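You operate a simulated robot arm through the tools that you are given. There is no shell and no other tool. Be economical: measure what you need, move in short steps, check, and stop when the job is done.

You are at the controls of a simulated robot arm. One attempt, no reset.

## Task
Dye jar THREE once, add test drops till it turns yellow and dial in the count.
Fine: count dial on the test drops used; jar on the tile, tile pushed in. Set down upright: what you pick out.

Only the result counts: the job must be done as asked and must still hold three seconds after the hand-in. Knocking over, shifting, dropping, spilling or breaking anything else fails it.

## Robot
A 6-joint arm with a two-finger parallel gripper on a trunk, on a base that drives. Base frame: it is fixed to the floor where the robot stands at the start and does not move with it; the origin is under the middle of the robot, x ahead of it, y to its left, z up; the surface under the hand at the start is at about z = 900. Units: mm, rad, N and s.
Its first joint turns from -2.897 to 2.897 rad. Places, roughly: count dial [700, -200, 900]; dye pump [700, 0, 1100]; face of the white tile [600, -100, 900]; test pump [700, -100, 1100]; tile of the drop test stand [600, -100, 900]. Payload 3.91 kg.
The tool frame sits at the grasp point between the pads (the TCP): z along the fingers, y along the line on which they close. The tips reach 30 mm beyond it. Largest opening 110 mm; finger width 20, thickness 10; the body of the gripper, 48 by 112 mm, starts 55 mm behind the TCP.
Orientation is that of the tool frame in the base frame, as a unit quaternion [w, x, y, z]. With the fingers straight down and closing along the base's y, the tool's x points along the base's -x, its y along +y and its z along -z.

## Interface
- The arm moves only by the tool apply_moves. Its argument "series" is text: rows parted by semicolons, each of 7 numbers parted by spaces: the shift along the tool's x, y, z in mm, then the turn, a rotation vector about the tool's x, y, z in rad, then the closure in counts, from 0 (fully open) to 255 (shut). In form: tx ty tz ax ay az jaw; .... A call has 1 to 8 rows; each row is the pose to reach, as a shift and turn from the pose commanded when the call began, along the tool's axes at that moment. Each row takes 0.2 s and may step no farther than 50 mm and 0.15 rad from the row before; otherwise, or with a gripper value out of range, the whole call is refused. A pose out of reach is approached as far as the arm can. The call stops where the force on the tool passes 40 N (or 10 N more than at its start, if that is more) or the arm is blocked; 0.2 s more then pass. The fingers move at their own pace (about 153 mm/s each) and stop on an object; they squeeze with about 40 N. The grip force told is the motor's: it shows also when the fingers shut on nothing. Time passes only in rows, and 0.2 s behind the last, so rows that repeat a pose let the fingers close. It gives the time, the measured TCP pose, the force on the tool (base axes), the opening and the grip force at its end, in the units of the frame above (readings bear some noise), with the torque about the TCP (base axes, N m) and any sound that the robot's microphone picked up, and new pictures: "show" is both (left out), scene, wrist or none.
- Cameras (640 x 400 px; columns grow to the right, rows downward): "scene" is now at [204.3, 179.9, 1399.8]; the picture's right is [-0.59, -0.80, 0.00], its down [-0.29, 0.21, -0.93] and it looks along [0.75, -0.55, -0.36] (base axes); focal length 251 px, centre (320, 200). "wrist" rides on the gripper at [72, 17, -103] in the tool frame; the picture's right is [-0.23, 0.97, 0.00], its down [-0.76, -0.18, -0.62] and it looks along [-0.61, -0.14, 0.78] (tool axes); focal length 222 px, centre (320, 200). There is no depth. A picture from a camera that has moved, and an enlarged one, comes with that camera's place and axes in the base frame and with its lens. The place of the scene camera against the robot may be out by one fixed shift of up to 12 mm in any direction.
- roll_base(legs): drives the robot by 1 to 6 legs, each [ahead, turn to the left] in mm and rad, along the robot's own axes; the way and the turn of a leg run together, so that a leg with both is an arc; at most 1500 mm and 3.142 rad a leg. The arm and the cameras ride along, it lands a little off, and it stops where it bumps. It gives what a move gives, and a new picture of the scene camera.
- aim_head(pan, tilt): turns the head with the scene camera to pan (to the left, within 2.094 rad either way) and tilt (down, from -0.506 to 1.204), counted from straight ahead of the robot. It gives what a move gives, and a new picture of the scene camera.
- inspect(camera, box): a new picture of the part [left, top, right, bottom] of that camera's present view, enlarged. The clock stands still meanwhile.
- close_job(): hands the job in; it is judged then, once.

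Go step by step. Nothing tells you exact positions but the pictures and the camera data: compare them with the known pose of the tool, close in by small moves and look again before you grip or let go. The budget is 120 turns and 260 pictures, counting those below and the enlarged ones. Unless the task says otherwise, let go and move clear before handing in, and close with one line.

The tools are called after "Request:" by a JSON object that holds its "method" and its "body". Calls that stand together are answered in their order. apply_moves: Moves the arm, as the interface text tells. Its arguments: {"type":"object","properties":{"series":{"type":"string"},"show":{"type":"string","enum":["both","scene","wrist","none"]}},"required":["series"]} The other tools are called the same way: roll_base (legs) drives the base; aim_head (pan, tilt) turns the head that bears the scene camera; inspect (camera, box) takes an enlarged picture of a part of a camera's view; close_job () hands the job in.

At the start:

```text
t: 0.0
tcp_pos: [596.5, -228.5, 1291.2]
tool_rot: [-0.001, 0.0, 1.0, 0.0]
force: [0.3, 0.4, 0.0]
ft_torque: [0.0, -0.02, 0.03]
finger_gap: 109.9
finger_force: 0.0
robot x, y, heading: [0.8, 3.0, -0.0]
head pan, tilt: [-0.637, 0.368]
```

scene: 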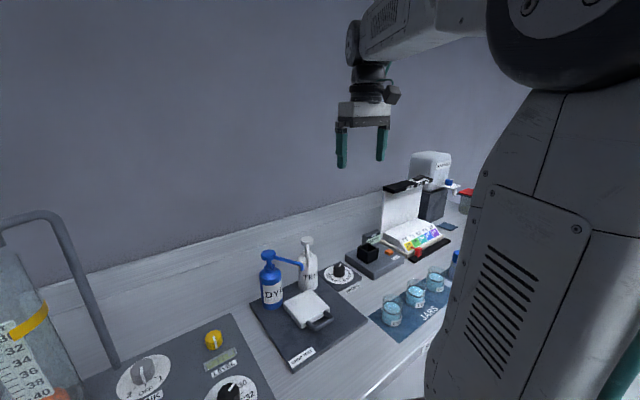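
wrist: 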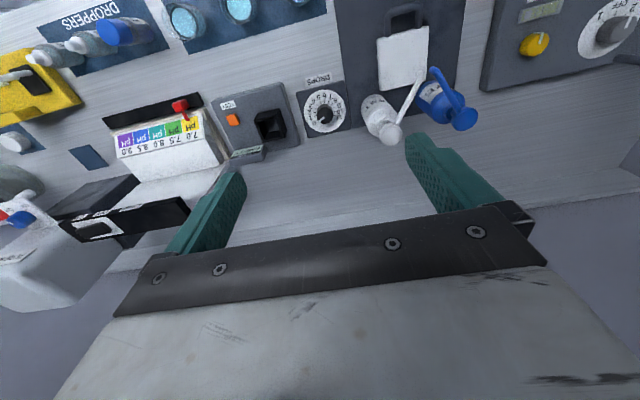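

I see the drop test stand with a blue dye pump, a white test pump, a white tile with a dark handle, and jars on a mat to the right. I'll look closer first.

Request:
{"method": "inspect", "body": {"camera": "scene", "box": [240, 220, 400, 380]}}

Request:
{"method": "inspect", "body": {"camera": "scene", "box": [350, 160, 480, 350]}}

Request:
{"method": "inspect", "body": {"camera": "wrist", "box": [290, 0, 490, 150]}}

Request:
{"method": "inspect", "body": {"camera": "wrist", "box": [0, 0, 340, 180]}}

```text
2.50 times, centred on (320, 300) of scene
camera zoom: at [204.3, 179.9, 1399.8], right [-0.59, -0.8, 0.0], down [-0.29, 0.21, -0.93], along [0.75, -0.55, -0.36], focal length 627 px, centre (320, -50)
```

zoom: 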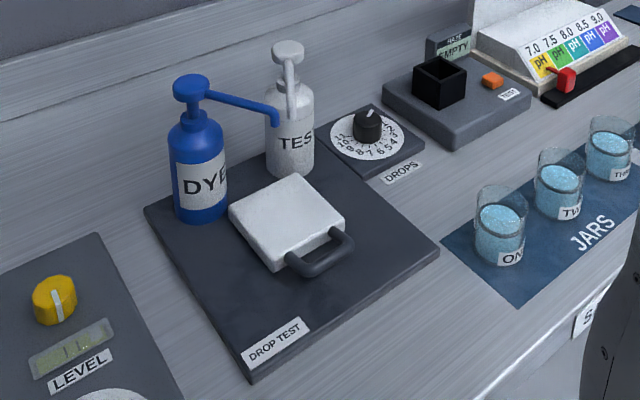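

```text
2.11 times, centred on (415, 255) of scene
camera zoom: at [204.3, 179.9, 1399.8], right [-0.59, -0.8, 0.0], down [-0.29, 0.21, -0.93], along [0.75, -0.55, -0.36], focal length 528 px, centre (120, 84)
```

zoom: 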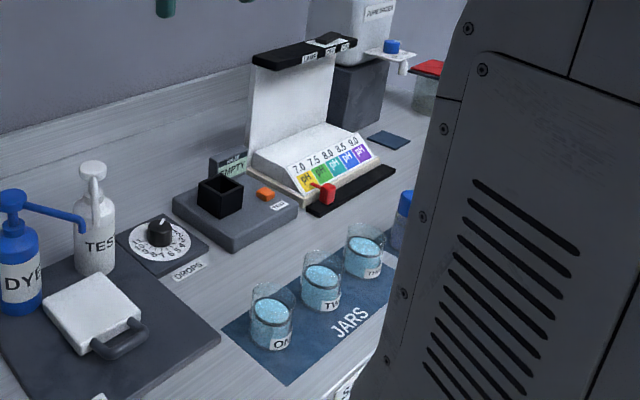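

```text
2.67 times, centred on (390, 75) of wrist
camera zoom: at [524.2, -211.5, 1393.2], right [0.23, 0.97, 0.0], down [0.76, -0.18, 0.62], along [0.61, -0.14, -0.78], focal length 592 px, centre (133, 533)
```

zoom: 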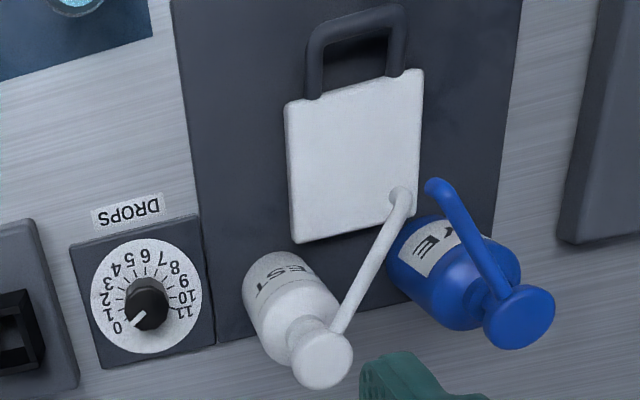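

```text
1.88 times, centred on (170, 90) of wrist
camera zoom: at [524.2, -211.5, 1393.2], right [0.23, 0.97, 0.0], down [0.76, -0.18, 0.62], along [0.61, -0.14, -0.78], focal length 418 px, centre (602, 407)
```

zoom: 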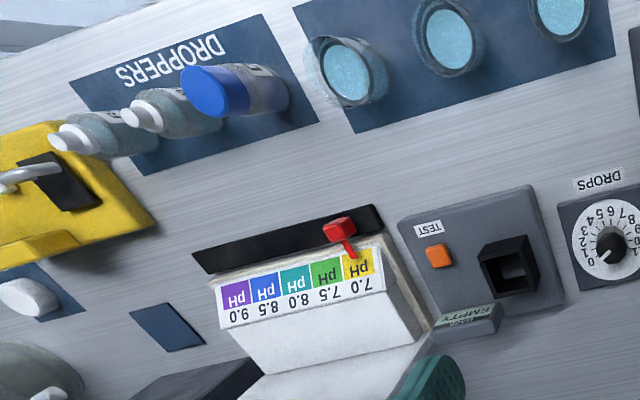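

Tile sits at about (614,-74), pushed in under both spouts, and the jars are at about x=476, y=-232/-324/-416 (ONE/TWO/THREE, to check). I'll back the base up about 130 mm so handle, jars and pumps all fall within reach.

Request:
{"method": "roll_base", "body": {"legs": [[-130, 0]]}}

Request:
{"method": "aim_head", "body": {"pan": -0.6, "tilt": 0.65}}

```text
t: 1.3
tcp_pos: [466.9, -230.0, 1291.0]
tool_rot: [0.0, 0.001, 1.0, 0.0]
force: [-0.1, 0.4, -0.6]
ft_torque: [0.01, 0.02, -0.02]
finger_gap: 110.2
finger_force: 0.1
robot x, y, heading: [-132.7, 0.8, -0.008]
head pan, tilt: [-0.637, 0.368]
camera scene: at [74.0, 179.6, 1399.8], right [-0.6, -0.8, 0.0], down [-0.29, 0.21, -0.93], along [0.75, -0.56, -0.36], focal length 251 px, centre (320, 200)
```

scene: 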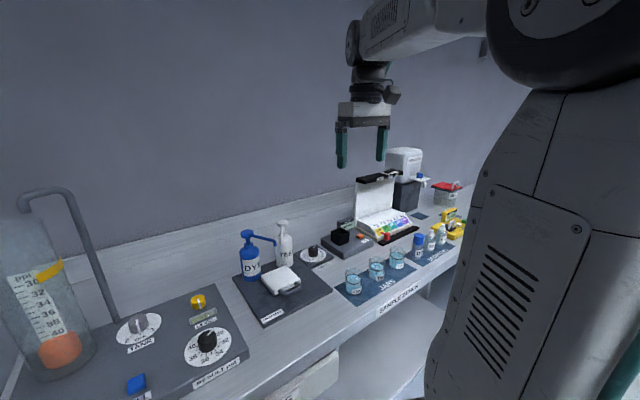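

```text
t: 2.1
tcp_pos: [467.1, -229.5, 1291.3]
tool_rot: [0.0, 0.0, 1.0, 0.0]
force: [0.4, 1.3, -0.1]
ft_torque: [0.0, -0.01, -0.01]
finger_gap: 110.0
finger_force: 0.1
robot x, y, heading: [-131.2, 2.1, 0.001]
head pan, tilt: [-0.6, 0.649]
camera scene: at [70.9, 185.8, 1374.4], right [-0.57, -0.82, 0.0], down [-0.5, 0.34, -0.8], along [0.66, -0.45, -0.6], focal length 251 px, centre (320, 200)
```

scene: 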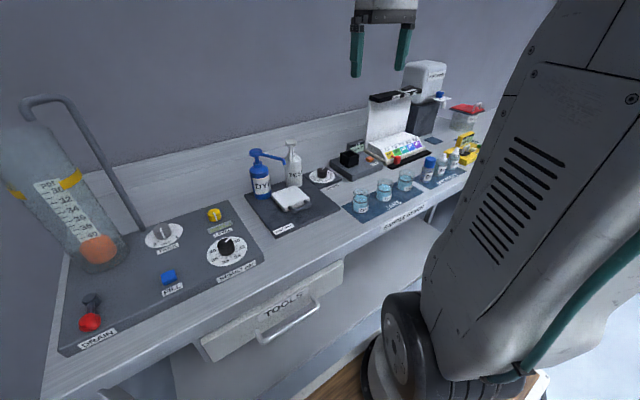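

Base is back about 132 mm. Now I'll bring the hand down over the tile handle for a closer view.

Request:
{"method": "apply_moves", "body": {"series": "-14 26 32 0 0 0 0; -29 52 64 0 0 0 0; -43 78 96 0 0 0 0; -57 104 127 0 0 0 0; -71 130 159 0 0 0 0; -76 156 191 0 0 0 0"}}

```text
t: 3.5
tcp_pos: [541.2, -73.1, 1098.2]
tool_rot: [0.0, 0.002, 1.0, 0.0]
force: [0.0, 0.4, -0.8]
ft_torque: [0.02, -0.01, -0.04]
finger_gap: 110.2
finger_force: 0.0
robot x, y, heading: [-125.8, 0.5, -0.006]
head pan, tilt: [-0.6, 0.649]
camera scene: at [70.7, 185.7, 1374.4], right [-0.57, -0.82, 0.0], down [-0.5, 0.34, -0.8], along [0.66, -0.45, -0.6], focal length 251 px, centre (320, 200)
camera wrist: at [467.8, -56.1, 1200.2], right [0.23, 0.97, 0.0], down [0.76, -0.18, 0.62], along [0.61, -0.14, -0.78], focal length 222 px, centre (320, 200)
```

scene: 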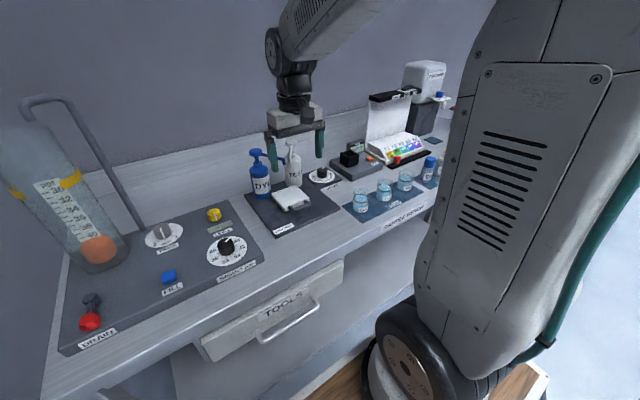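
wrist: 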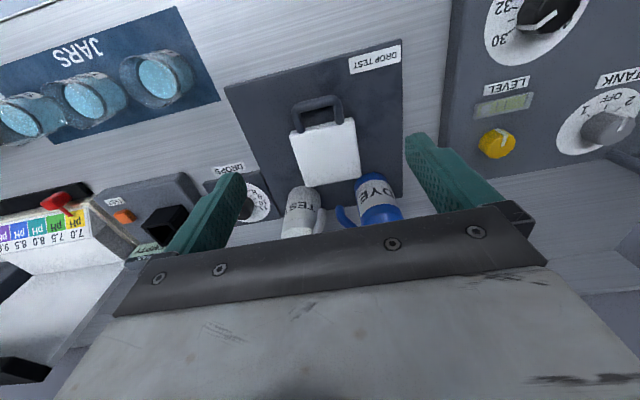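

The handle loop is around x≈540–565, y≈-76, z≈918. I'll descend with the fingers straddling it and look.

Request:
{"method": "apply_moves", "body": {"series": "-8 -3 50 0 0 0 60; -8 -3 95 0 0 0 60; -8 -3 130 0 0 0 60; -8 -3 150 0 0 0 60"}}

```text
refused: row 1 steps farther than a row can; nothing moved
```

Request:
{"method": "apply_moves", "body": {"series": "-8 -3 45 0 0 0 60; -8 -3 90 0 0 0 60; -8 -3 130 0 0 0 60; -8 -3 150 0 0 0 60"}}

```text
t: 4.5
tcp_pos: [552.1, -76.4, 949.9]
tool_rot: [0.0, 0.0, 1.0, 0.0]
force: [-0.5, 0.5, 0.0]
ft_torque: [-0.02, -0.01, 0.02]
finger_gap: 84.4
finger_force: 0.0
robot x, y, heading: [-132.6, 5.4, -0.002]
head pan, tilt: [-0.6, 0.649]
camera scene: at [70.7, 185.9, 1374.3], right [-0.57, -0.82, 0.0], down [-0.5, 0.34, -0.8], along [0.66, -0.45, -0.6], focal length 251 px, centre (320, 200)
camera wrist: at [478.1, -58.8, 1051.5], right [0.23, 0.97, 0.0], down [0.76, -0.18, 0.62], along [0.61, -0.14, -0.78], focal length 222 px, centre (320, 200)
```

scene: 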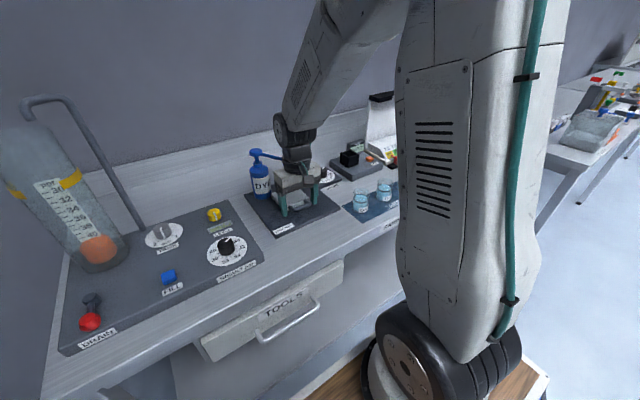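
wrist: 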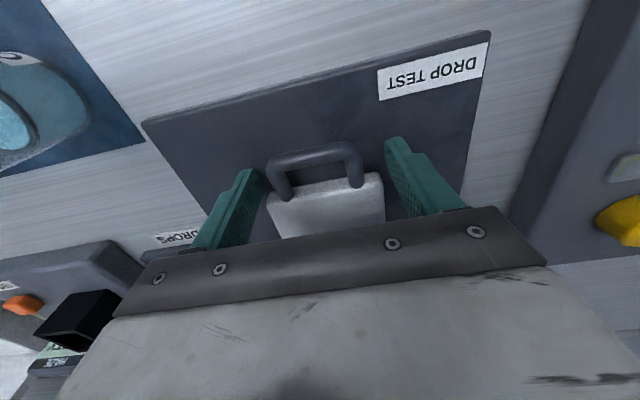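

The handle lies between the fingers. I'll lower about 12 mm, recentre slightly and close on it.

Request:
{"method": "apply_moves", "body": {"series": "-2 -3 11 0 0 0 60; -2 -3 11 0 0 0 255; -2 -3 11 0 0 0 255; -2 -3 11 0 0 0 255"}}

```text
t: 5.1
tcp_pos: [553.9, -78.9, 942.7]
tool_rot: [0.003, 0.001, 1.0, 0.001]
force: [-7.1, 0.2, 14.2]
ft_torque: [0.67, 0.78, -0.07]
finger_gap: 60.5
finger_force: 44.5
robot x, y, heading: [-131.2, -0.2, -0.002]
head pan, tilt: [-0.6, 0.649]
stopped in row 2: the force on the tool passed its limit at 43 N (the readings are from after the stop); the commanded pose is now the measured one
camera scene: at [70.1, 186.0, 1374.4], right [-0.57, -0.82, 0.0], down [-0.5, 0.34, -0.8], along [0.66, -0.45, -0.6], focal length 251 px, centre (320, 200)
camera wrist: at [479.9, -61.8, 1044.2], right [0.23, 0.97, 0.0], down [0.76, -0.18, 0.63], along [0.61, -0.14, -0.78], focal length 222 px, centre (320, 200)
```

scene: 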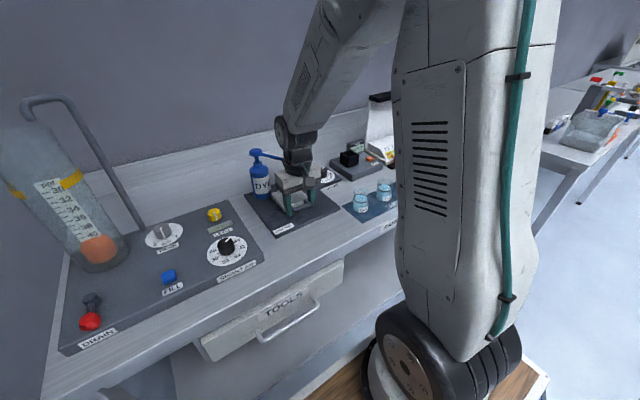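
wrist: 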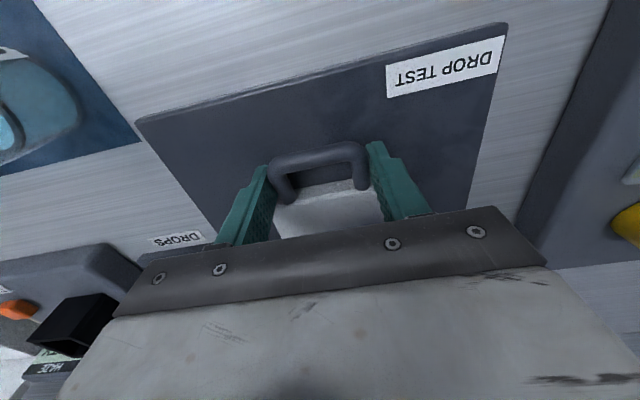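

The fingers hold the handle at 60.5 mm width and the tips are touching the board at about z=912. I'll ease up slightly and pull toward the robot gently.

Request:
{"method": "apply_moves", "body": {"series": "0 0 -1.5 0 0 0 255; 10 0 -1.5 0 0 0 255; 20 0 -1.5 0 0 0 255; 30 0 -1.5 0 0 0 255; 40 0 -1.5 0 0 0 255"}}

```text
t: 6.3
tcp_pos: [514.3, -78.5, 942.7]
tool_rot: [0.003, 0.001, 1.0, 0.001]
force: [-0.7, 4.7, 9.3]
ft_torque: [0.09, 1.24, 0.07]
finger_gap: 60.3
finger_force: 45.6
robot x, y, heading: [-130.7, 1.1, -0.002]
head pan, tilt: [-0.6, 0.649]
camera scene: at [70.6, 186.2, 1374.3], right [-0.57, -0.82, 0.0], down [-0.5, 0.34, -0.8], along [0.66, -0.45, -0.6], focal length 251 px, centre (320, 200)
camera wrist: at [441.0, -61.7, 1044.2], right [0.23, 0.97, 0.0], down [0.76, -0.18, 0.63], along [0.61, -0.14, -0.78], focal length 222 px, centre (320, 200)
```

scene: 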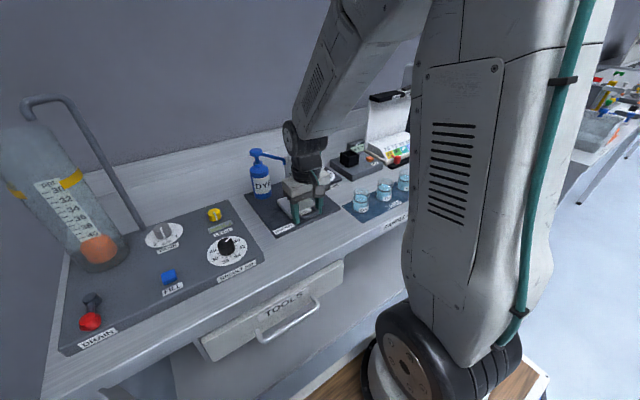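
wrist: 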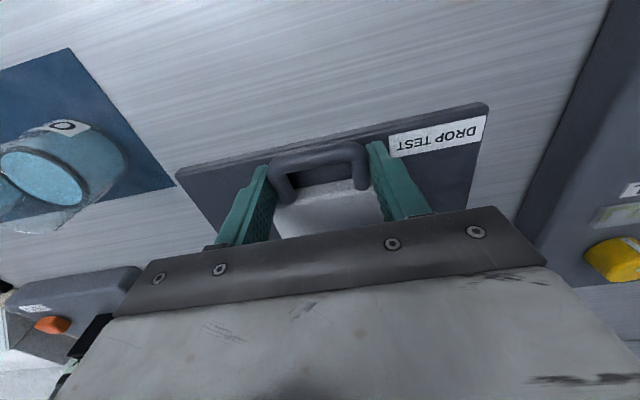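

The tile slides with the hand while the board stays. I'll keep pulling gently.

Request:
{"method": "apply_moves", "body": {"series": "10 0 0 0 0 0 255; 20 0 0 0 0 0 255; 30 0 0 0 0 0 255; 40 0 0 0 0 0 255; 50 0 0 0 0 0 255"}}

```text
t: 7.5
tcp_pos: [465.0, -77.8, 942.5]
tool_rot: [0.002, 0.001, 1.0, 0.0]
force: [-0.1, -4.6, -3.4]
ft_torque: [-0.38, 0.13, 0.09]
finger_gap: 60.4
finger_force: 44.7
robot x, y, heading: [-127.9, -2.0, -0.007]
head pan, tilt: [-0.6, 0.649]
camera scene: at [71.0, 185.7, 1374.3], right [-0.57, -0.82, 0.0], down [-0.5, 0.34, -0.8], along [0.66, -0.45, -0.6], focal length 251 px, centre (320, 200)
camera wrist: at [390.8, -61.6, 1044.3], right [0.23, 0.97, 0.0], down [0.76, -0.18, 0.63], along [0.61, -0.14, -0.78], focal length 222 px, centre (320, 200)
```

scene: 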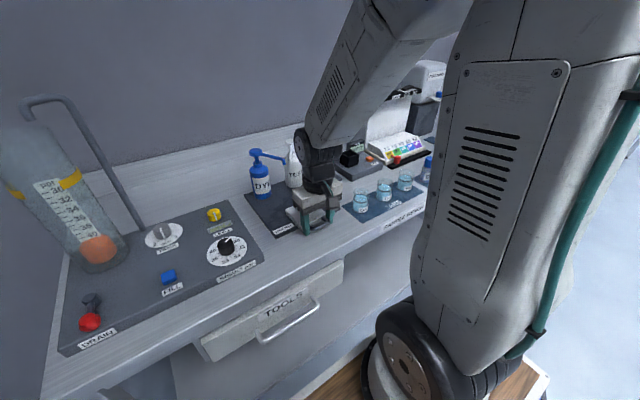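
wrist: 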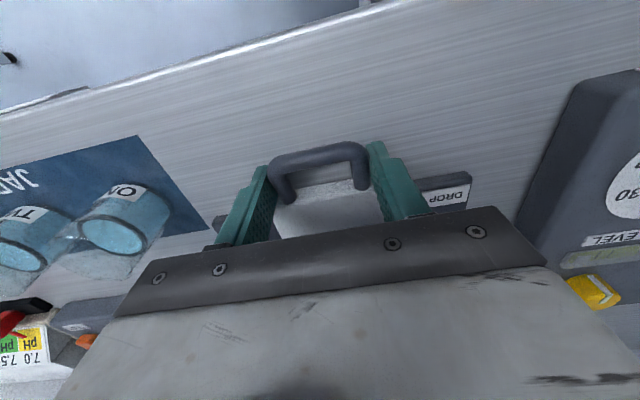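

The tile is out about 89 mm. I'll ease it back 10 mm for support, let go, and rise.

Request:
{"method": "apply_moves", "body": {"series": "-5 0 0 0 0 0 255; -10 0 0 0 0 0 255; -10 0 0 0 0 0 100; -10 0 0 0 0 0 70; -10 0 -40 0 0 0 70; -10 0 -85 0 0 0 70; -10 0 -130 0 0 0 70"}}

```text
t: 9.1
tcp_pos: [476.4, -78.9, 1071.7]
tool_rot: [0.003, 0.001, 1.0, -0.001]
force: [0.1, -0.1, 0.0]
ft_torque: [0.0, 0.02, -0.03]
finger_gap: 80.0
finger_force: 0.1
robot x, y, heading: [-129.5, -0.7, -0.002]
head pan, tilt: [-0.6, 0.649]
camera scene: at [71.1, 185.9, 1374.3], right [-0.57, -0.82, 0.0], down [-0.5, 0.34, -0.8], along [0.66, -0.45, -0.6], focal length 251 px, centre (320, 200)
camera wrist: at [401.9, -61.9, 1173.6], right [0.23, 0.97, 0.0], down [0.76, -0.18, 0.63], along [0.61, -0.14, -0.78], focal length 222 px, centre (320, 200)
```

scene: 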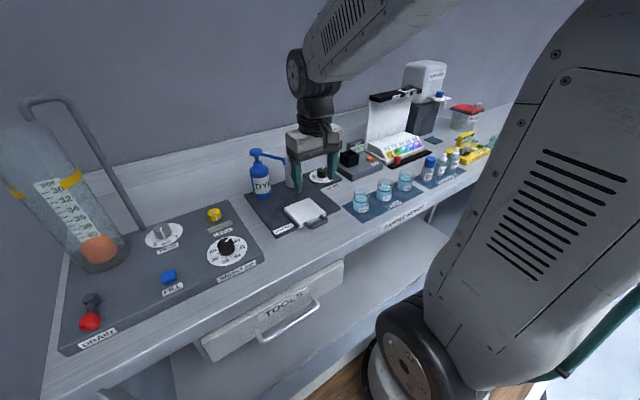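
wrist: 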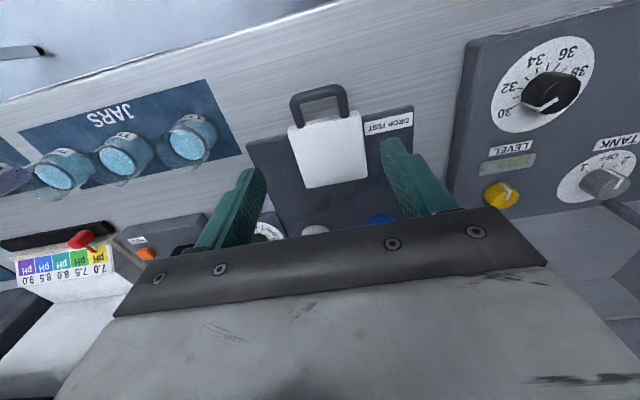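

The tile stands out and stable. I'll move over toward the jars at safe height.

Request:
{"method": "apply_moves", "body": {"series": "5 -47 -4 0 0 0 70; 10 -94 -8 0 0 0 70; 15 -141 -12 0 0 0 70; 20 -188 -16 0 0 0 70; 25 -235 -20 0 0 0 70; 30 -282 -24 0 0 0 70; 36 -329 -28 0 0 0 70; 36 -335 -28 0 0 0 70"}}

Request:
{"method": "inspect", "body": {"camera": "wrist", "box": [160, 20, 480, 220]}}

```text
t: 10.9
tcp_pos: [437.4, -413.1, 1100.6]
tool_rot: [0.003, 0.0, 1.0, 0.0]
force: [0.0, 0.1, -0.4]
ft_torque: [-0.02, -0.02, 0.01]
finger_gap: 80.0
finger_force: 0.1
robot x, y, heading: [-129.7, -1.8, -0.005]
head pan, tilt: [-0.6, 0.649]
camera scene: at [70.7, 185.9, 1374.3], right [-0.57, -0.82, 0.0], down [-0.5, 0.34, -0.8], along [0.66, -0.45, -0.6], focal length 251 px, centre (320, 200)
camera wrist: at [363.4, -396.1, 1202.0], right [0.23, 0.97, 0.0], down [0.76, -0.18, 0.63], along [0.61, -0.14, -0.78], focal length 222 px, centre (320, 200)
```

scene: 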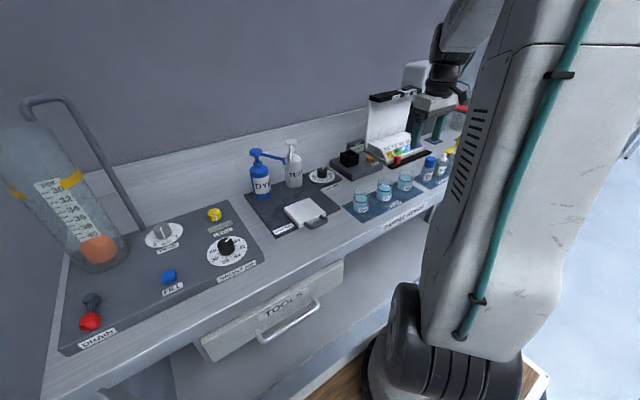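
wrist: 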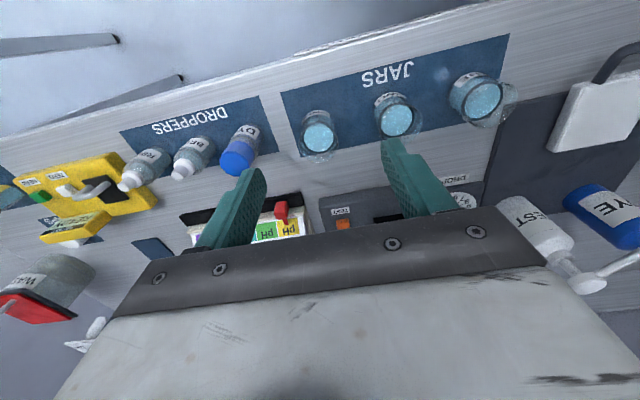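

```text
2.00 times, centred on (320, 120) of wrist
camera zoom: at [363.4, -396.1, 1202.0], right [0.23, 0.97, 0.0], down [0.76, -0.18, 0.63], along [0.61, -0.14, -0.78], focal length 444 px, centre (320, 360)
```

zoom: 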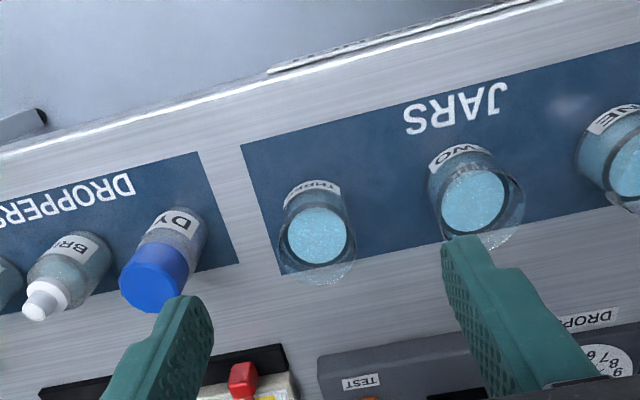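

THREE is confirmed; its center is about (476,-423), ~48 mm across and ~50 tall. I'll move above it and look.

Request:
{"method": "apply_moves", "body": {"series": "-20 -5 30 0 0 0 70; -39 -9.5 60 0 0 0 70; -39 -9.5 90 0 0 0 70; -39 -9.5 110 0 0 0 70", "show": "wrist"}}

```text
t: 11.9
tcp_pos: [474.8, -424.1, 990.7]
tool_rot: [0.002, 0.0, 1.0, 0.0]
force: [0.4, 0.7, 0.2]
ft_torque: [0.0, -0.02, -0.03]
finger_gap: 79.8
finger_force: 0.1
robot x, y, heading: [-130.6, -0.1, -0.004]
head pan, tilt: [-0.6, 0.649]
camera wrist: at [401.9, -406.9, 1092.3], right [0.23, 0.97, 0.0], down [0.76, -0.18, 0.63], along [0.61, -0.14, -0.78], focal length 222 px, centre (320, 200)
```

wrist: 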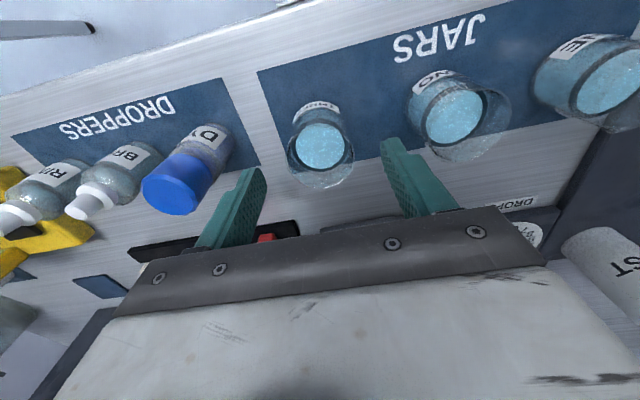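

The jar is centered between the fingers; descending to grip height.

Request:
{"method": "apply_moves", "body": {"series": "-2 1 30 0 0 0 70; -2 1 51 0 0 0 70; -2 1 51 0 0 0 70", "show": "wrist"}}

```text
t: 12.7
tcp_pos: [478.0, -422.8, 940.0]
tool_rot: [0.003, 0.0, 1.0, 0.0]
force: [0.3, 0.1, -0.3]
ft_torque: [0.03, 0.01, -0.01]
finger_gap: 79.7
finger_force: 0.2
robot x, y, heading: [-132.9, 0.7, -0.001]
head pan, tilt: [-0.6, 0.649]
camera wrist: at [405.0, -405.4, 1041.3], right [0.23, 0.97, 0.0], down [0.76, -0.18, 0.63], along [0.61, -0.14, -0.78], focal length 222 px, centre (320, 200)
```

wrist: 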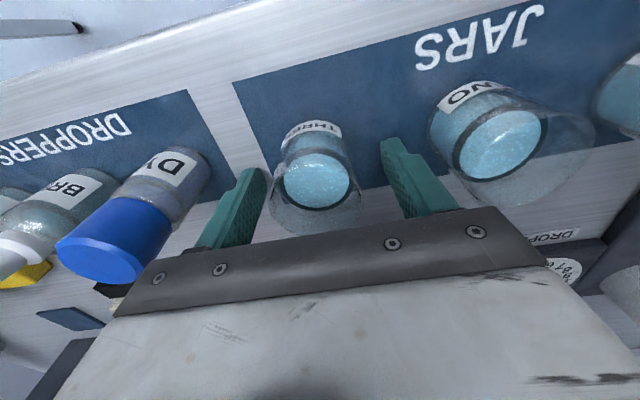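

The fingers are around the jar with clearance to TWO; closing.

Request:
{"method": "apply_moves", "body": {"series": "0 0 0 0 0 0 120; 0 0 0 0 0 0 160; 0 0 0 0 0 0 255; 0 0 0 0 0 0 255; 0 0 -10 0 0 0 255; 0 0 -20 0 0 0 255"}}

```text
t: 14.1
tcp_pos: [478.8, -421.2, 960.1]
tool_rot: [0.003, 0.001, 1.0, 0.0]
force: [-0.1, -1.0, -0.4]
ft_torque: [0.0, -0.03, 0.0]
finger_gap: 46.7
finger_force: 39.9
robot x, y, heading: [-131.9, -0.6, 0.001]
head pan, tilt: [-0.6, 0.649]
camera scene: at [70.8, 185.8, 1374.3], right [-0.57, -0.82, 0.0], down [-0.5, 0.34, -0.8], along [0.66, -0.45, -0.6], focal length 251 px, centre (320, 200)
camera wrist: at [404.9, -405.6, 1061.7], right [0.23, 0.97, 0.0], down [0.76, -0.18, 0.63], along [0.61, -0.14, -0.78], focal length 222 px, centre (320, 200)
```

scene: 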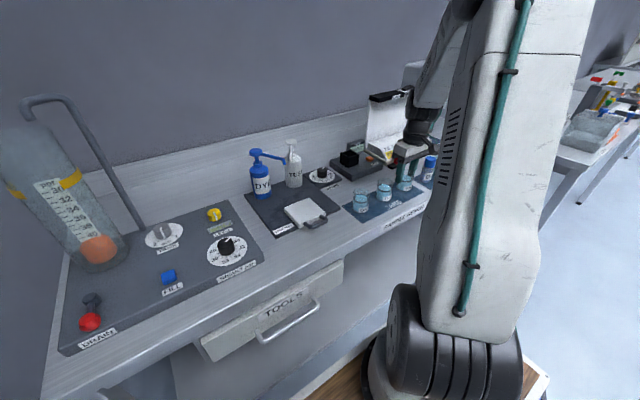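
wrist: 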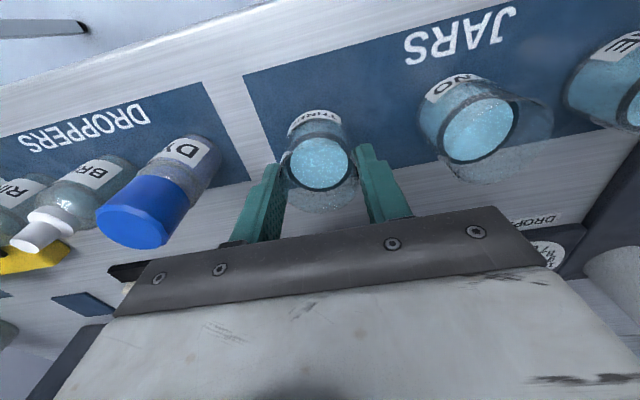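

Jar THREE is held. Lifting smoothly and carrying it toward the tile at moderate speed.

Request:
{"method": "apply_moves", "body": {"series": "0 0 -20 0 0 0 255; 0 0 -45 0 0 0 255; 0 0 -70 0 0 0 255; -5 20 -80 0 0 0 255; -10 50 -80 0 0 0 255; -15 80 -80 0 0 0 255; -20 110 -80 0 0 0 255; -20 130 -80 0 0 0 255", "show": "none"}}

Request:
{"method": "apply_moves", "body": {"series": "-5 20 0 0 0 0 255; -10 50 0 0 0 0 255; -15 80 0 0 0 0 255; -20 110 0 0 0 0 255; -25 140 0 0 0 0 255; -30 170 0 0 0 0 255; -34 195 0 0 0 0 255; -35 210 0 0 0 0 255"}}

```text
t: 15.9
tcp_pos: [497.4, -293.6, 1039.5]
tool_rot: [0.002, 0.001, 1.0, 0.0]
force: [-0.2, 0.7, -0.5]
ft_torque: [-0.04, -0.02, 0.01]
finger_gap: 46.4
finger_force: 39.8
robot x, y, heading: [-131.3, 0.4, -0.001]
head pan, tilt: [-0.6, 0.649]
```

```text
t: 17.7
tcp_pos: [534.4, -80.2, 1040.4]
tool_rot: [0.002, 0.001, 1.0, 0.0]
force: [-0.2, -0.7, -0.5]
ft_torque: [-0.01, -0.03, -0.03]
finger_gap: 46.6
finger_force: 40.2
robot x, y, heading: [-131.2, -0.1, -0.005]
head pan, tilt: [-0.6, 0.649]
camera scene: at [70.8, 185.8, 1374.3], right [-0.57, -0.82, 0.0], down [-0.5, 0.34, -0.8], along [0.66, -0.45, -0.6], focal length 251 px, centre (320, 200)
camera wrist: at [459.9, -63.8, 1141.8], right [0.23, 0.97, 0.0], down [0.76, -0.18, 0.63], along [0.61, -0.14, -0.78], focal length 222 px, centre (320, 200)
```

scene: 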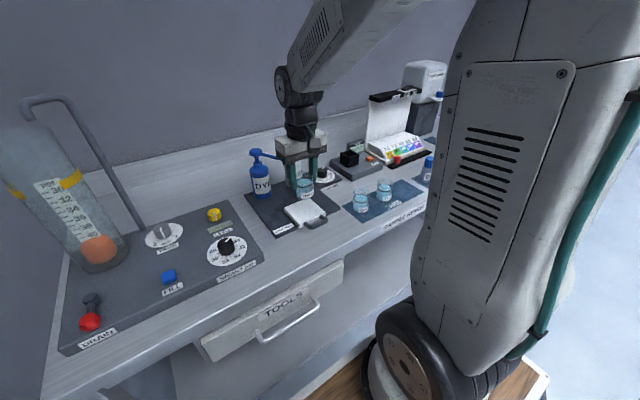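
wrist: 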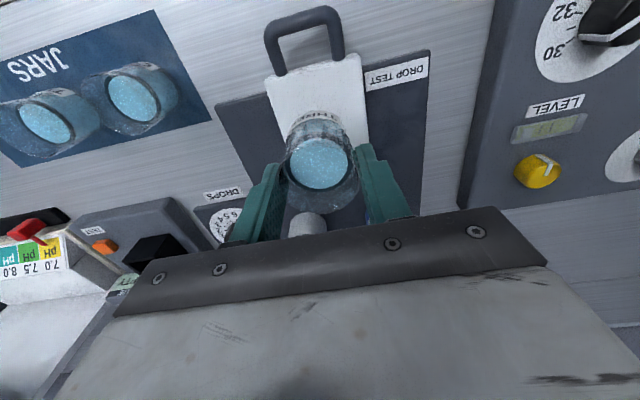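

The jar is over the tile, about 3 mm right of centre. Lowering most of the way.

Request:
{"method": "apply_moves", "body": {"series": "0 3 15 0 0 0 255; 0 3 35 0 0 0 255; 0 3 55 0 0 0 255; 0 3 68 0 0 0 255"}}

Request:
{"method": "inspect", "body": {"camera": "scene", "box": [240, 110, 360, 240]}}

```text
t: 18.7
tcp_pos: [534.9, -79.8, 971.5]
tool_rot: [0.006, 0.001, 1.0, 0.001]
force: [0.1, -1.9, 24.4]
ft_torque: [0.03, 0.02, -0.01]
finger_gap: 46.5
finger_force: 40.0
robot x, y, heading: [-132.4, 0.4, -0.0]
head pan, tilt: [-0.6, 0.649]
camera scene: at [70.1, 185.9, 1374.4], right [-0.57, -0.82, 0.0], down [-0.5, 0.34, -0.8], along [0.66, -0.45, -0.6], focal length 251 px, centre (320, 200)
camera wrist: at [460.0, -62.0, 1073.7], right [0.23, 0.97, 0.0], down [0.76, -0.18, 0.63], along [0.61, -0.14, -0.78], focal length 222 px, centre (320, 200)
```

scene: 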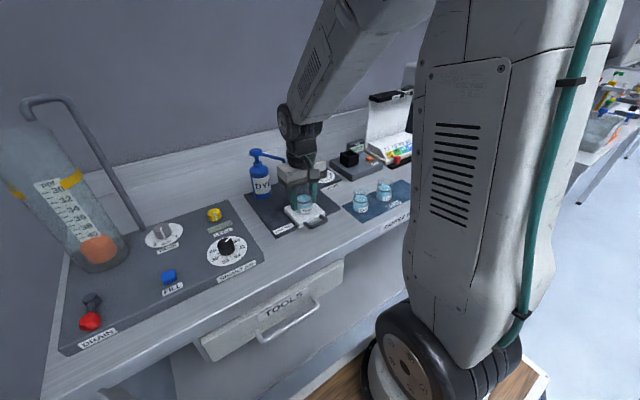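
wrist: 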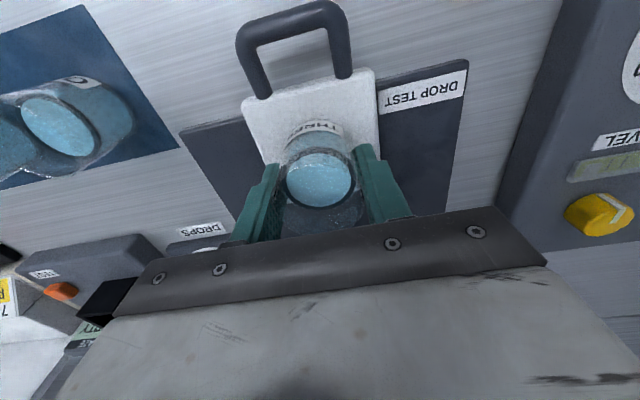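

```text
3.08 times, centred on (300, 175) of scene
camera zoom: at [70.1, 185.9, 1374.4], right [-0.57, -0.82, 0.0], down [-0.5, 0.34, -0.8], along [0.66, -0.45, -0.6], focal length 771 px, centre (382, 277)
```

zoom: 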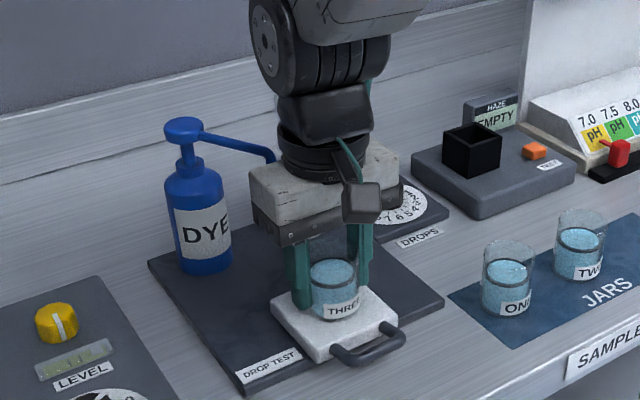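

The jar rests on the tile (24 N upward). I'll relieve slightly, open, and rise straight up.

Request:
{"method": "apply_moves", "body": {"series": "0 2 -1.5 0 0 0 255; 0 2 -1.5 0 0 0 200; 0 2 -1.5 0 0 0 70; 0 2 -1.5 0 0 0 70; 0 2 -35 0 0 0 70; 0 2 -80 0 0 0 70; 0 2 -110 0 0 0 70"}}

Request:
{"method": "inspect", "body": {"camera": "scene", "box": [240, 110, 360, 240]}}

```text
t: 20.3
tcp_pos: [533.0, -77.0, 1081.2]
tool_rot: [0.003, 0.001, 1.0, 0.0]
force: [0.4, -0.6, -0.6]
ft_torque: [0.01, -0.02, 0.0]
finger_gap: 79.8
finger_force: 0.1
robot x, y, heading: [-134.7, 0.6, 0.0]
head pan, tilt: [-0.6, 0.649]
camera scene: at [71.1, 185.9, 1374.3], right [-0.57, -0.82, 0.0], down [-0.5, 0.34, -0.8], along [0.66, -0.45, -0.6], focal length 251 px, centre (320, 200)
camera wrist: at [459.9, -60.2, 1183.1], right [0.23, 0.97, 0.0], down [0.76, -0.18, 0.63], along [0.61, -0.14, -0.78], focal length 222 px, centre (320, 200)
```

scene: 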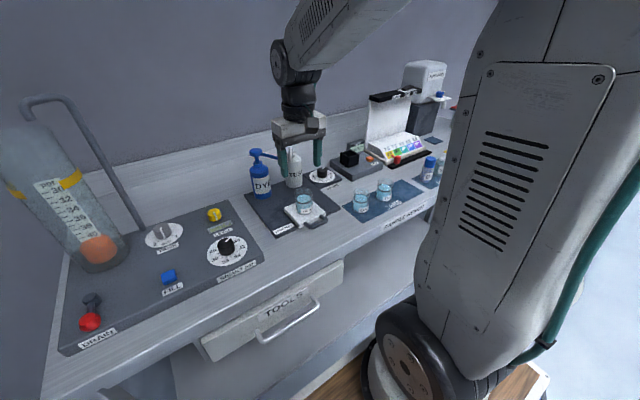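
wrist: 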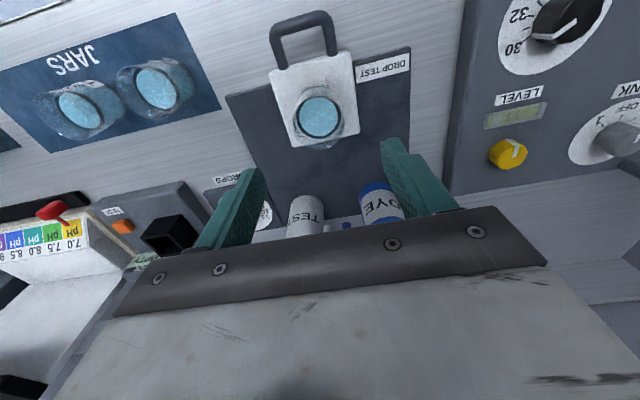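

```text
3.08 times, centred on (300, 175) of scene
camera zoom: at [71.1, 185.9, 1374.3], right [-0.57, -0.82, 0.0], down [-0.5, 0.34, -0.8], along [0.66, -0.45, -0.6], focal length 771 px, centre (382, 277)
```

zoom: 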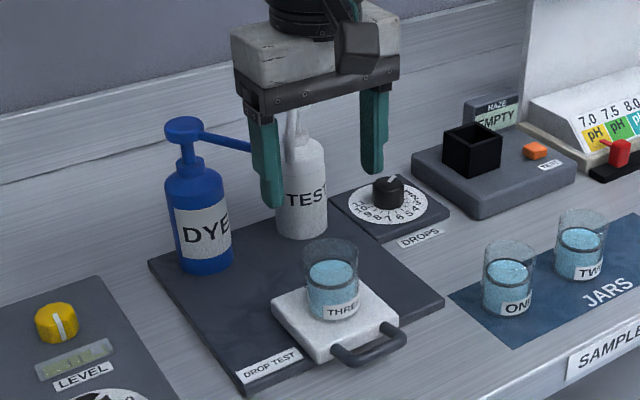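

The jar stands upright on the tile. Next I go back to the handle and down around it.

Request:
{"method": "apply_moves", "body": {"series": "30 -1 0 0 0 0 70; 58 -1.5 20 0 0 0 70; 58 -1.5 60 0 0 0 70; 58 -1.5 100 0 0 0 70; 58 -1.5 125 0 0 0 70; 58 -1.5 136 0 0 0 70", "show": "wrist"}}

```text
t: 21.7
tcp_pos: [475.7, -78.5, 945.8]
tool_rot: [0.004, 0.001, 1.0, -0.001]
force: [0.3, 0.2, 0.6]
ft_torque: [0.0, 0.0, -0.01]
finger_gap: 79.8
finger_force: 0.1
robot x, y, heading: [-129.6, 1.2, -0.002]
head pan, tilt: [-0.6, 0.649]
camera wrist: at [402.2, -62.4, 1047.3], right [0.23, 0.97, 0.0], down [0.76, -0.18, 0.63], along [0.61, -0.14, -0.78], focal length 222 px, centre (320, 200)
```

wrist: 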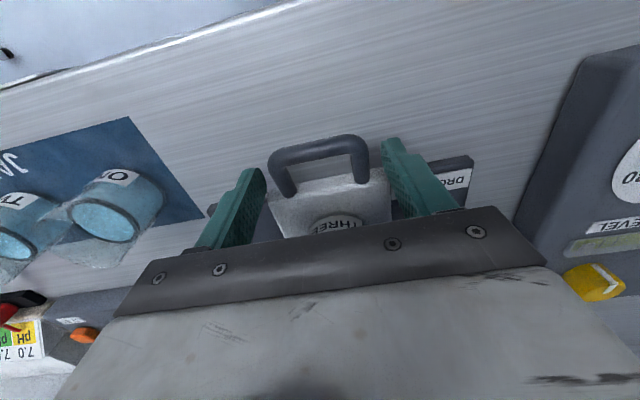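

Handle between the fingers. I'll grip it and push the tile in slowly.

Request:
{"method": "apply_moves", "body": {"series": "0 0 2.5 0 0 0 150; 0 0 2.5 0 0 0 255; 0 0 2.5 0 0 0 255; -4 0 2.5 0 0 0 255; -11 0 2.5 0 0 0 255; -19 0 2.5 0 0 0 255; -27 0 2.5 0 0 0 255; -33 0 2.5 0 0 0 255"}}

```text
t: 23.5
tcp_pos: [508.8, -78.7, 941.9]
tool_rot: [0.002, 0.001, 1.0, -0.001]
force: [-0.7, 4.9, 17.6]
ft_torque: [0.19, 0.34, 0.02]
finger_gap: 60.3
finger_force: 45.1
robot x, y, heading: [-131.7, 2.0, -0.004]
head pan, tilt: [-0.6, 0.649]
camera scene: at [70.4, 186.2, 1374.3], right [-0.57, -0.82, 0.0], down [-0.5, 0.34, -0.8], along [0.66, -0.45, -0.6], focal length 251 px, centre (320, 200)
camera wrist: at [435.4, -61.7, 1045.1], right [0.23, 0.97, 0.0], down [0.76, -0.18, 0.63], along [0.61, -0.14, -0.78], focal length 222 px, centre (320, 200)
```

scene: 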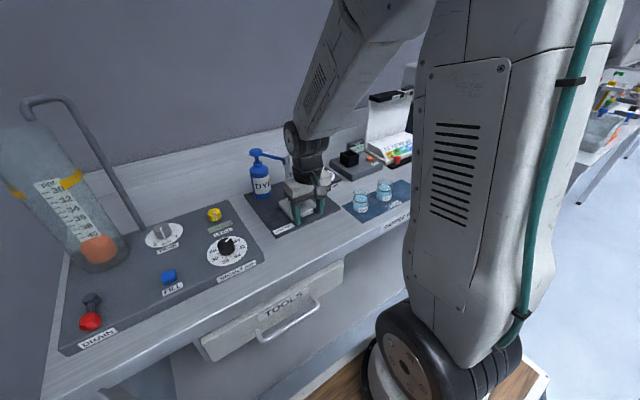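
wrist: 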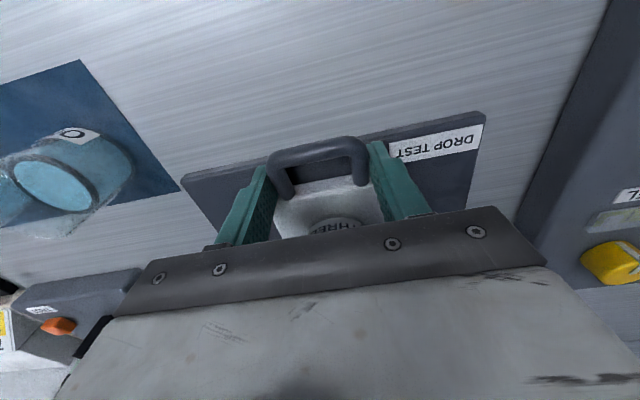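

Tile and jar are moving in fine. I'll raise 1 mm and push the remaining ~45 mm.

Request:
{"method": "apply_moves", "body": {"series": "-4 0 -1.5 0 0 0 255; -11 0 -1.5 0 0 0 255; -19 0 -1.5 0 0 0 255; -27 0 -1.5 0 0 0 255; -34 0 -1.5 0 0 0 255; -40 0 -1.5 0 0 0 255; -44 0 -1.5 0 0 0 255; -46 0 -1.5 0 0 0 255"}}

Request:
{"method": "inspect", "body": {"camera": "scene", "box": [240, 110, 360, 240]}}

```text
t: 25.3
tcp_pos: [556.7, -77.3, 943.7]
tool_rot: [0.002, 0.002, 1.0, 0.0]
force: [-1.0, -2.3, -29.0]
ft_torque: [-0.04, 0.24, -0.01]
finger_gap: 60.3
finger_force: 44.8
robot x, y, heading: [-130.9, -2.5, -0.002]
head pan, tilt: [-0.6, 0.649]
camera scene: at [71.7, 185.8, 1374.2], right [-0.57, -0.82, 0.0], down [-0.5, 0.34, -0.8], along [0.66, -0.45, -0.61], focal length 251 px, centre (320, 200)
camera wrist: at [482.1, -61.8, 1046.5], right [0.23, 0.97, 0.0], down [0.76, -0.18, 0.63], along [0.61, -0.14, -0.78], focal length 222 px, centre (320, 200)
```

scene: 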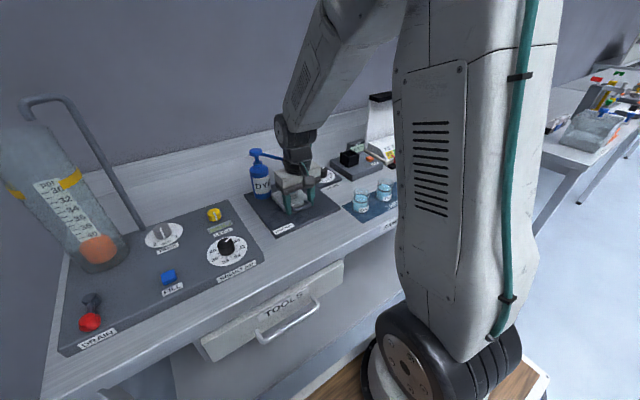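
wrist: 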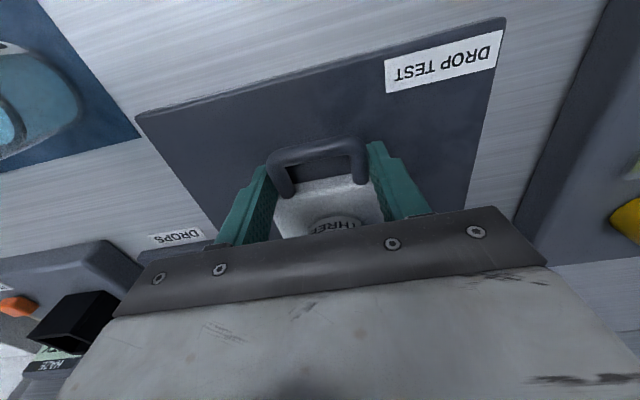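

```text
3.08 times, centred on (300, 175) of scene
camera zoom: at [71.7, 185.8, 1374.2], right [-0.57, -0.82, 0.0], down [-0.5, 0.34, -0.8], along [0.66, -0.45, -0.61], focal length 771 px, centre (382, 277)
```

zoom: 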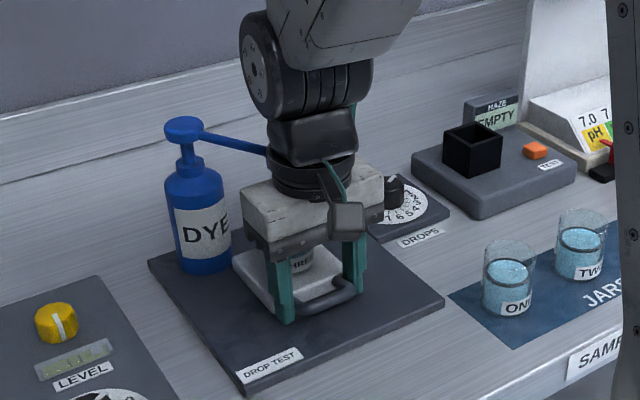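

Force shows an upward pull on the handle; I'll lower slightly and push a few more mm to feel for the stop.

Request:
{"method": "apply_moves", "body": {"series": "0 0 1.5 0 0 0 255; -2 0 1.5 0 0 0 255; -4 0 1.5 0 0 0 255", "show": "wrist"}}

```text
t: 26.1
tcp_pos: [558.0, -78.0, 945.3]
tool_rot: [0.003, 0.001, 1.0, 0.0]
force: [-26.1, -2.1, 14.3]
ft_torque: [-0.05, 0.55, -0.03]
finger_gap: 60.8
finger_force: 45.4
robot x, y, heading: [-131.7, -1.3, -0.002]
head pan, tilt: [-0.6, 0.649]
camera wrist: at [483.8, -61.8, 1046.3], right [0.23, 0.97, 0.0], down [0.76, -0.18, 0.63], along [0.61, -0.14, -0.78], focal length 222 px, centre (320, 200)
```

wrist: 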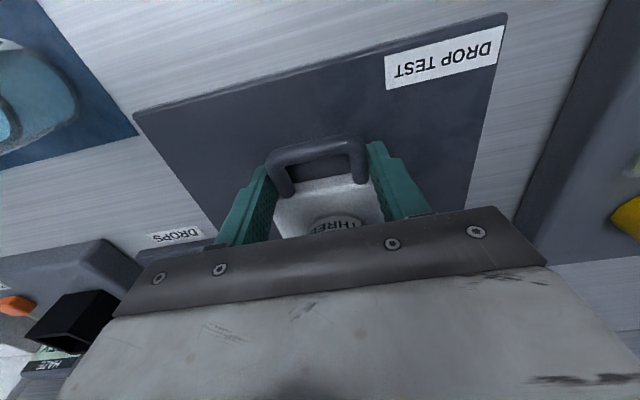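

The tile is at its stop (26 N). Relieve, open, rise, and back off for a clear view of the jar.

Request:
{"method": "apply_moves", "body": {"series": "2 0 -1 0 0 0 255; 2 0 -1 0 0 0 150; 2 0 -1 0 0 0 70; 2 0 -1 0 0 0 70; 5 0 -35 0 0 0 70; 20 0 -80 0 0 0 70; 40 0 -120 0 0 0 70; 60 0 -160 0 0 0 70"}}

Request:
{"method": "inspect", "body": {"camera": "wrist", "box": [200, 80, 460, 240]}}

Request:
{"method": "inspect", "body": {"camera": "scene", "box": [240, 110, 360, 240]}}

```text
t: 27.9
tcp_pos: [498.9, -77.3, 1100.4]
tool_rot: [0.003, 0.001, 1.0, 0.0]
force: [0.8, 0.5, 0.3]
ft_torque: [0.0, 0.04, -0.02]
finger_gap: 79.8
finger_force: 0.0
robot x, y, heading: [-128.5, 1.1, -0.006]
head pan, tilt: [-0.6, 0.649]
camera scene: at [71.4, 185.9, 1374.2], right [-0.57, -0.82, 0.0], down [-0.5, 0.34, -0.8], along [0.66, -0.45, -0.6], focal length 251 px, centre (320, 200)
camera wrist: at [425.1, -60.4, 1203.3], right [0.23, 0.97, 0.0], down [0.76, -0.18, 0.63], along [0.61, -0.14, -0.78], focal length 222 px, centre (320, 200)
```

scene: 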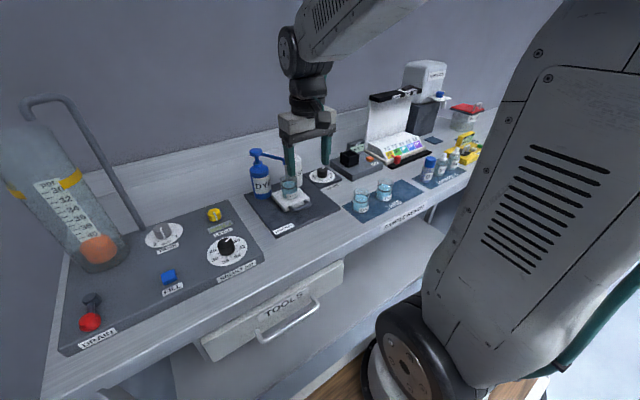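
wrist: 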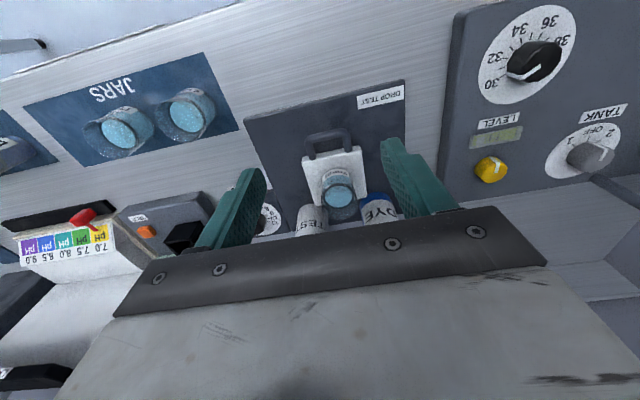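

```text
2.46 times, centred on (330, 160) of wrist
camera zoom: at [425.1, -60.4, 1203.3], right [0.23, 0.97, 0.0], down [0.76, -0.18, 0.63], along [0.61, -0.14, -0.78], focal length 547 px, centre (295, 298)
```

zoom: 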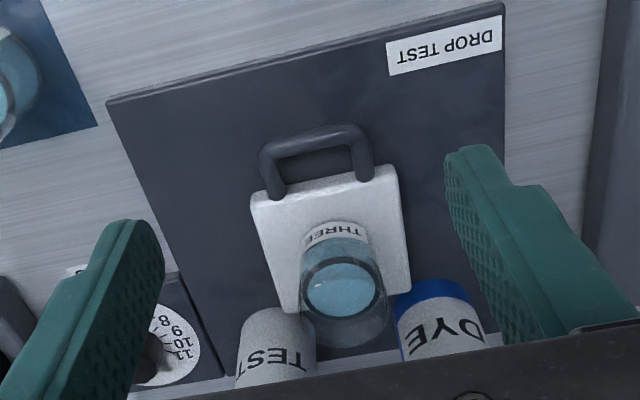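

```text
3.08 times, centred on (300, 175) of scene
camera zoom: at [71.4, 185.9, 1374.2], right [-0.57, -0.82, 0.0], down [-0.5, 0.34, -0.8], along [0.66, -0.45, -0.6], focal length 771 px, centre (382, 277)
```

zoom: 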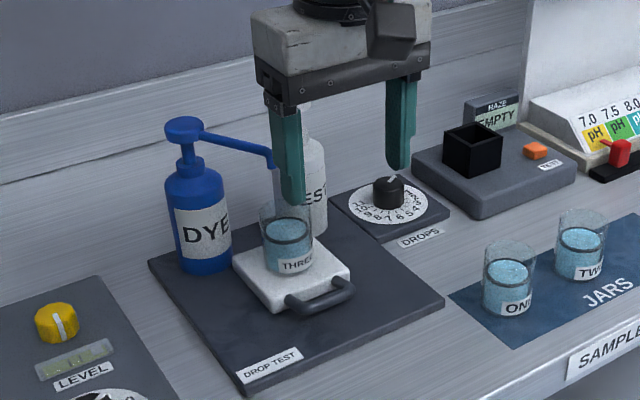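

Jar THREE is upright under the spouts and the tile is home. Next I close the fingers and go high to view the pump heads.

Request:
{"method": "apply_moves", "body": {"series": "0 0 -45 0 0 0 120; 0 0 -90 0 0 0 200; -20 10 -120 0 0 0 255; -50 25 -130 0 0 0 255; -71 44 -130 0 0 0 255"}}

Request:
{"method": "inspect", "body": {"camera": "wrist", "box": [160, 60, 480, 260]}}

```text
t: 29.1
tcp_pos: [571.0, -35.2, 1232.0]
tool_rot: [0.004, 0.001, 1.0, -0.001]
force: [-1.2, -0.5, 1.0]
ft_torque: [0.02, -0.03, 0.01]
finger_gap: 0.1
finger_force: 37.5
robot x, y, heading: [-131.7, 3.0, -0.001]
head pan, tilt: [-0.6, 0.649]
camera scene: at [70.4, 185.9, 1374.4], right [-0.57, -0.82, 0.0], down [-0.5, 0.34, -0.8], along [0.66, -0.45, -0.6], focal length 251 px, centre (320, 200)
camera wrist: at [496.2, -17.5, 1334.2], right [0.23, 0.97, 0.0], down [0.76, -0.18, 0.63], along [0.61, -0.14, -0.78], focal length 222 px, centre (320, 200)
```

scene: 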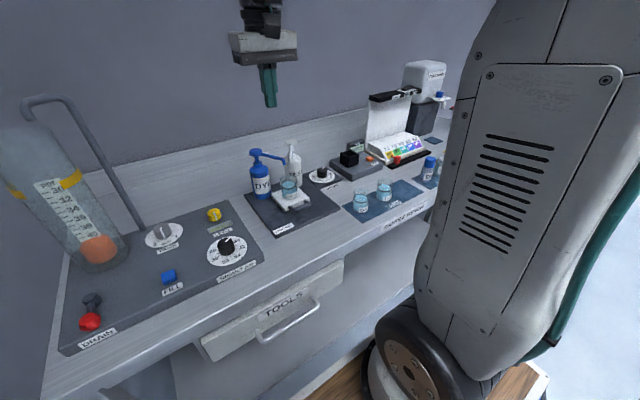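
wrist: 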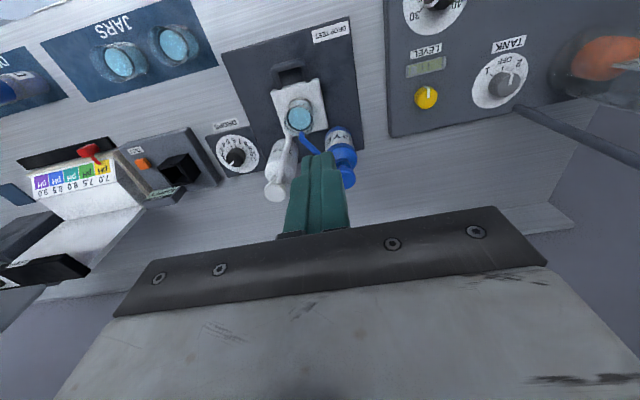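

```text
2.00 times, centred on (320, 160) of wrist
camera zoom: at [496.2, -17.5, 1334.2], right [0.23, 0.97, 0.0], down [0.76, -0.18, 0.63], along [0.61, -0.14, -0.78], focal length 444 px, centre (320, 280)
```

zoom: 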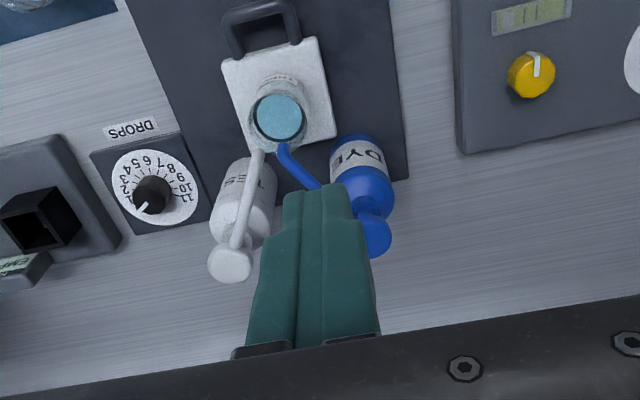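

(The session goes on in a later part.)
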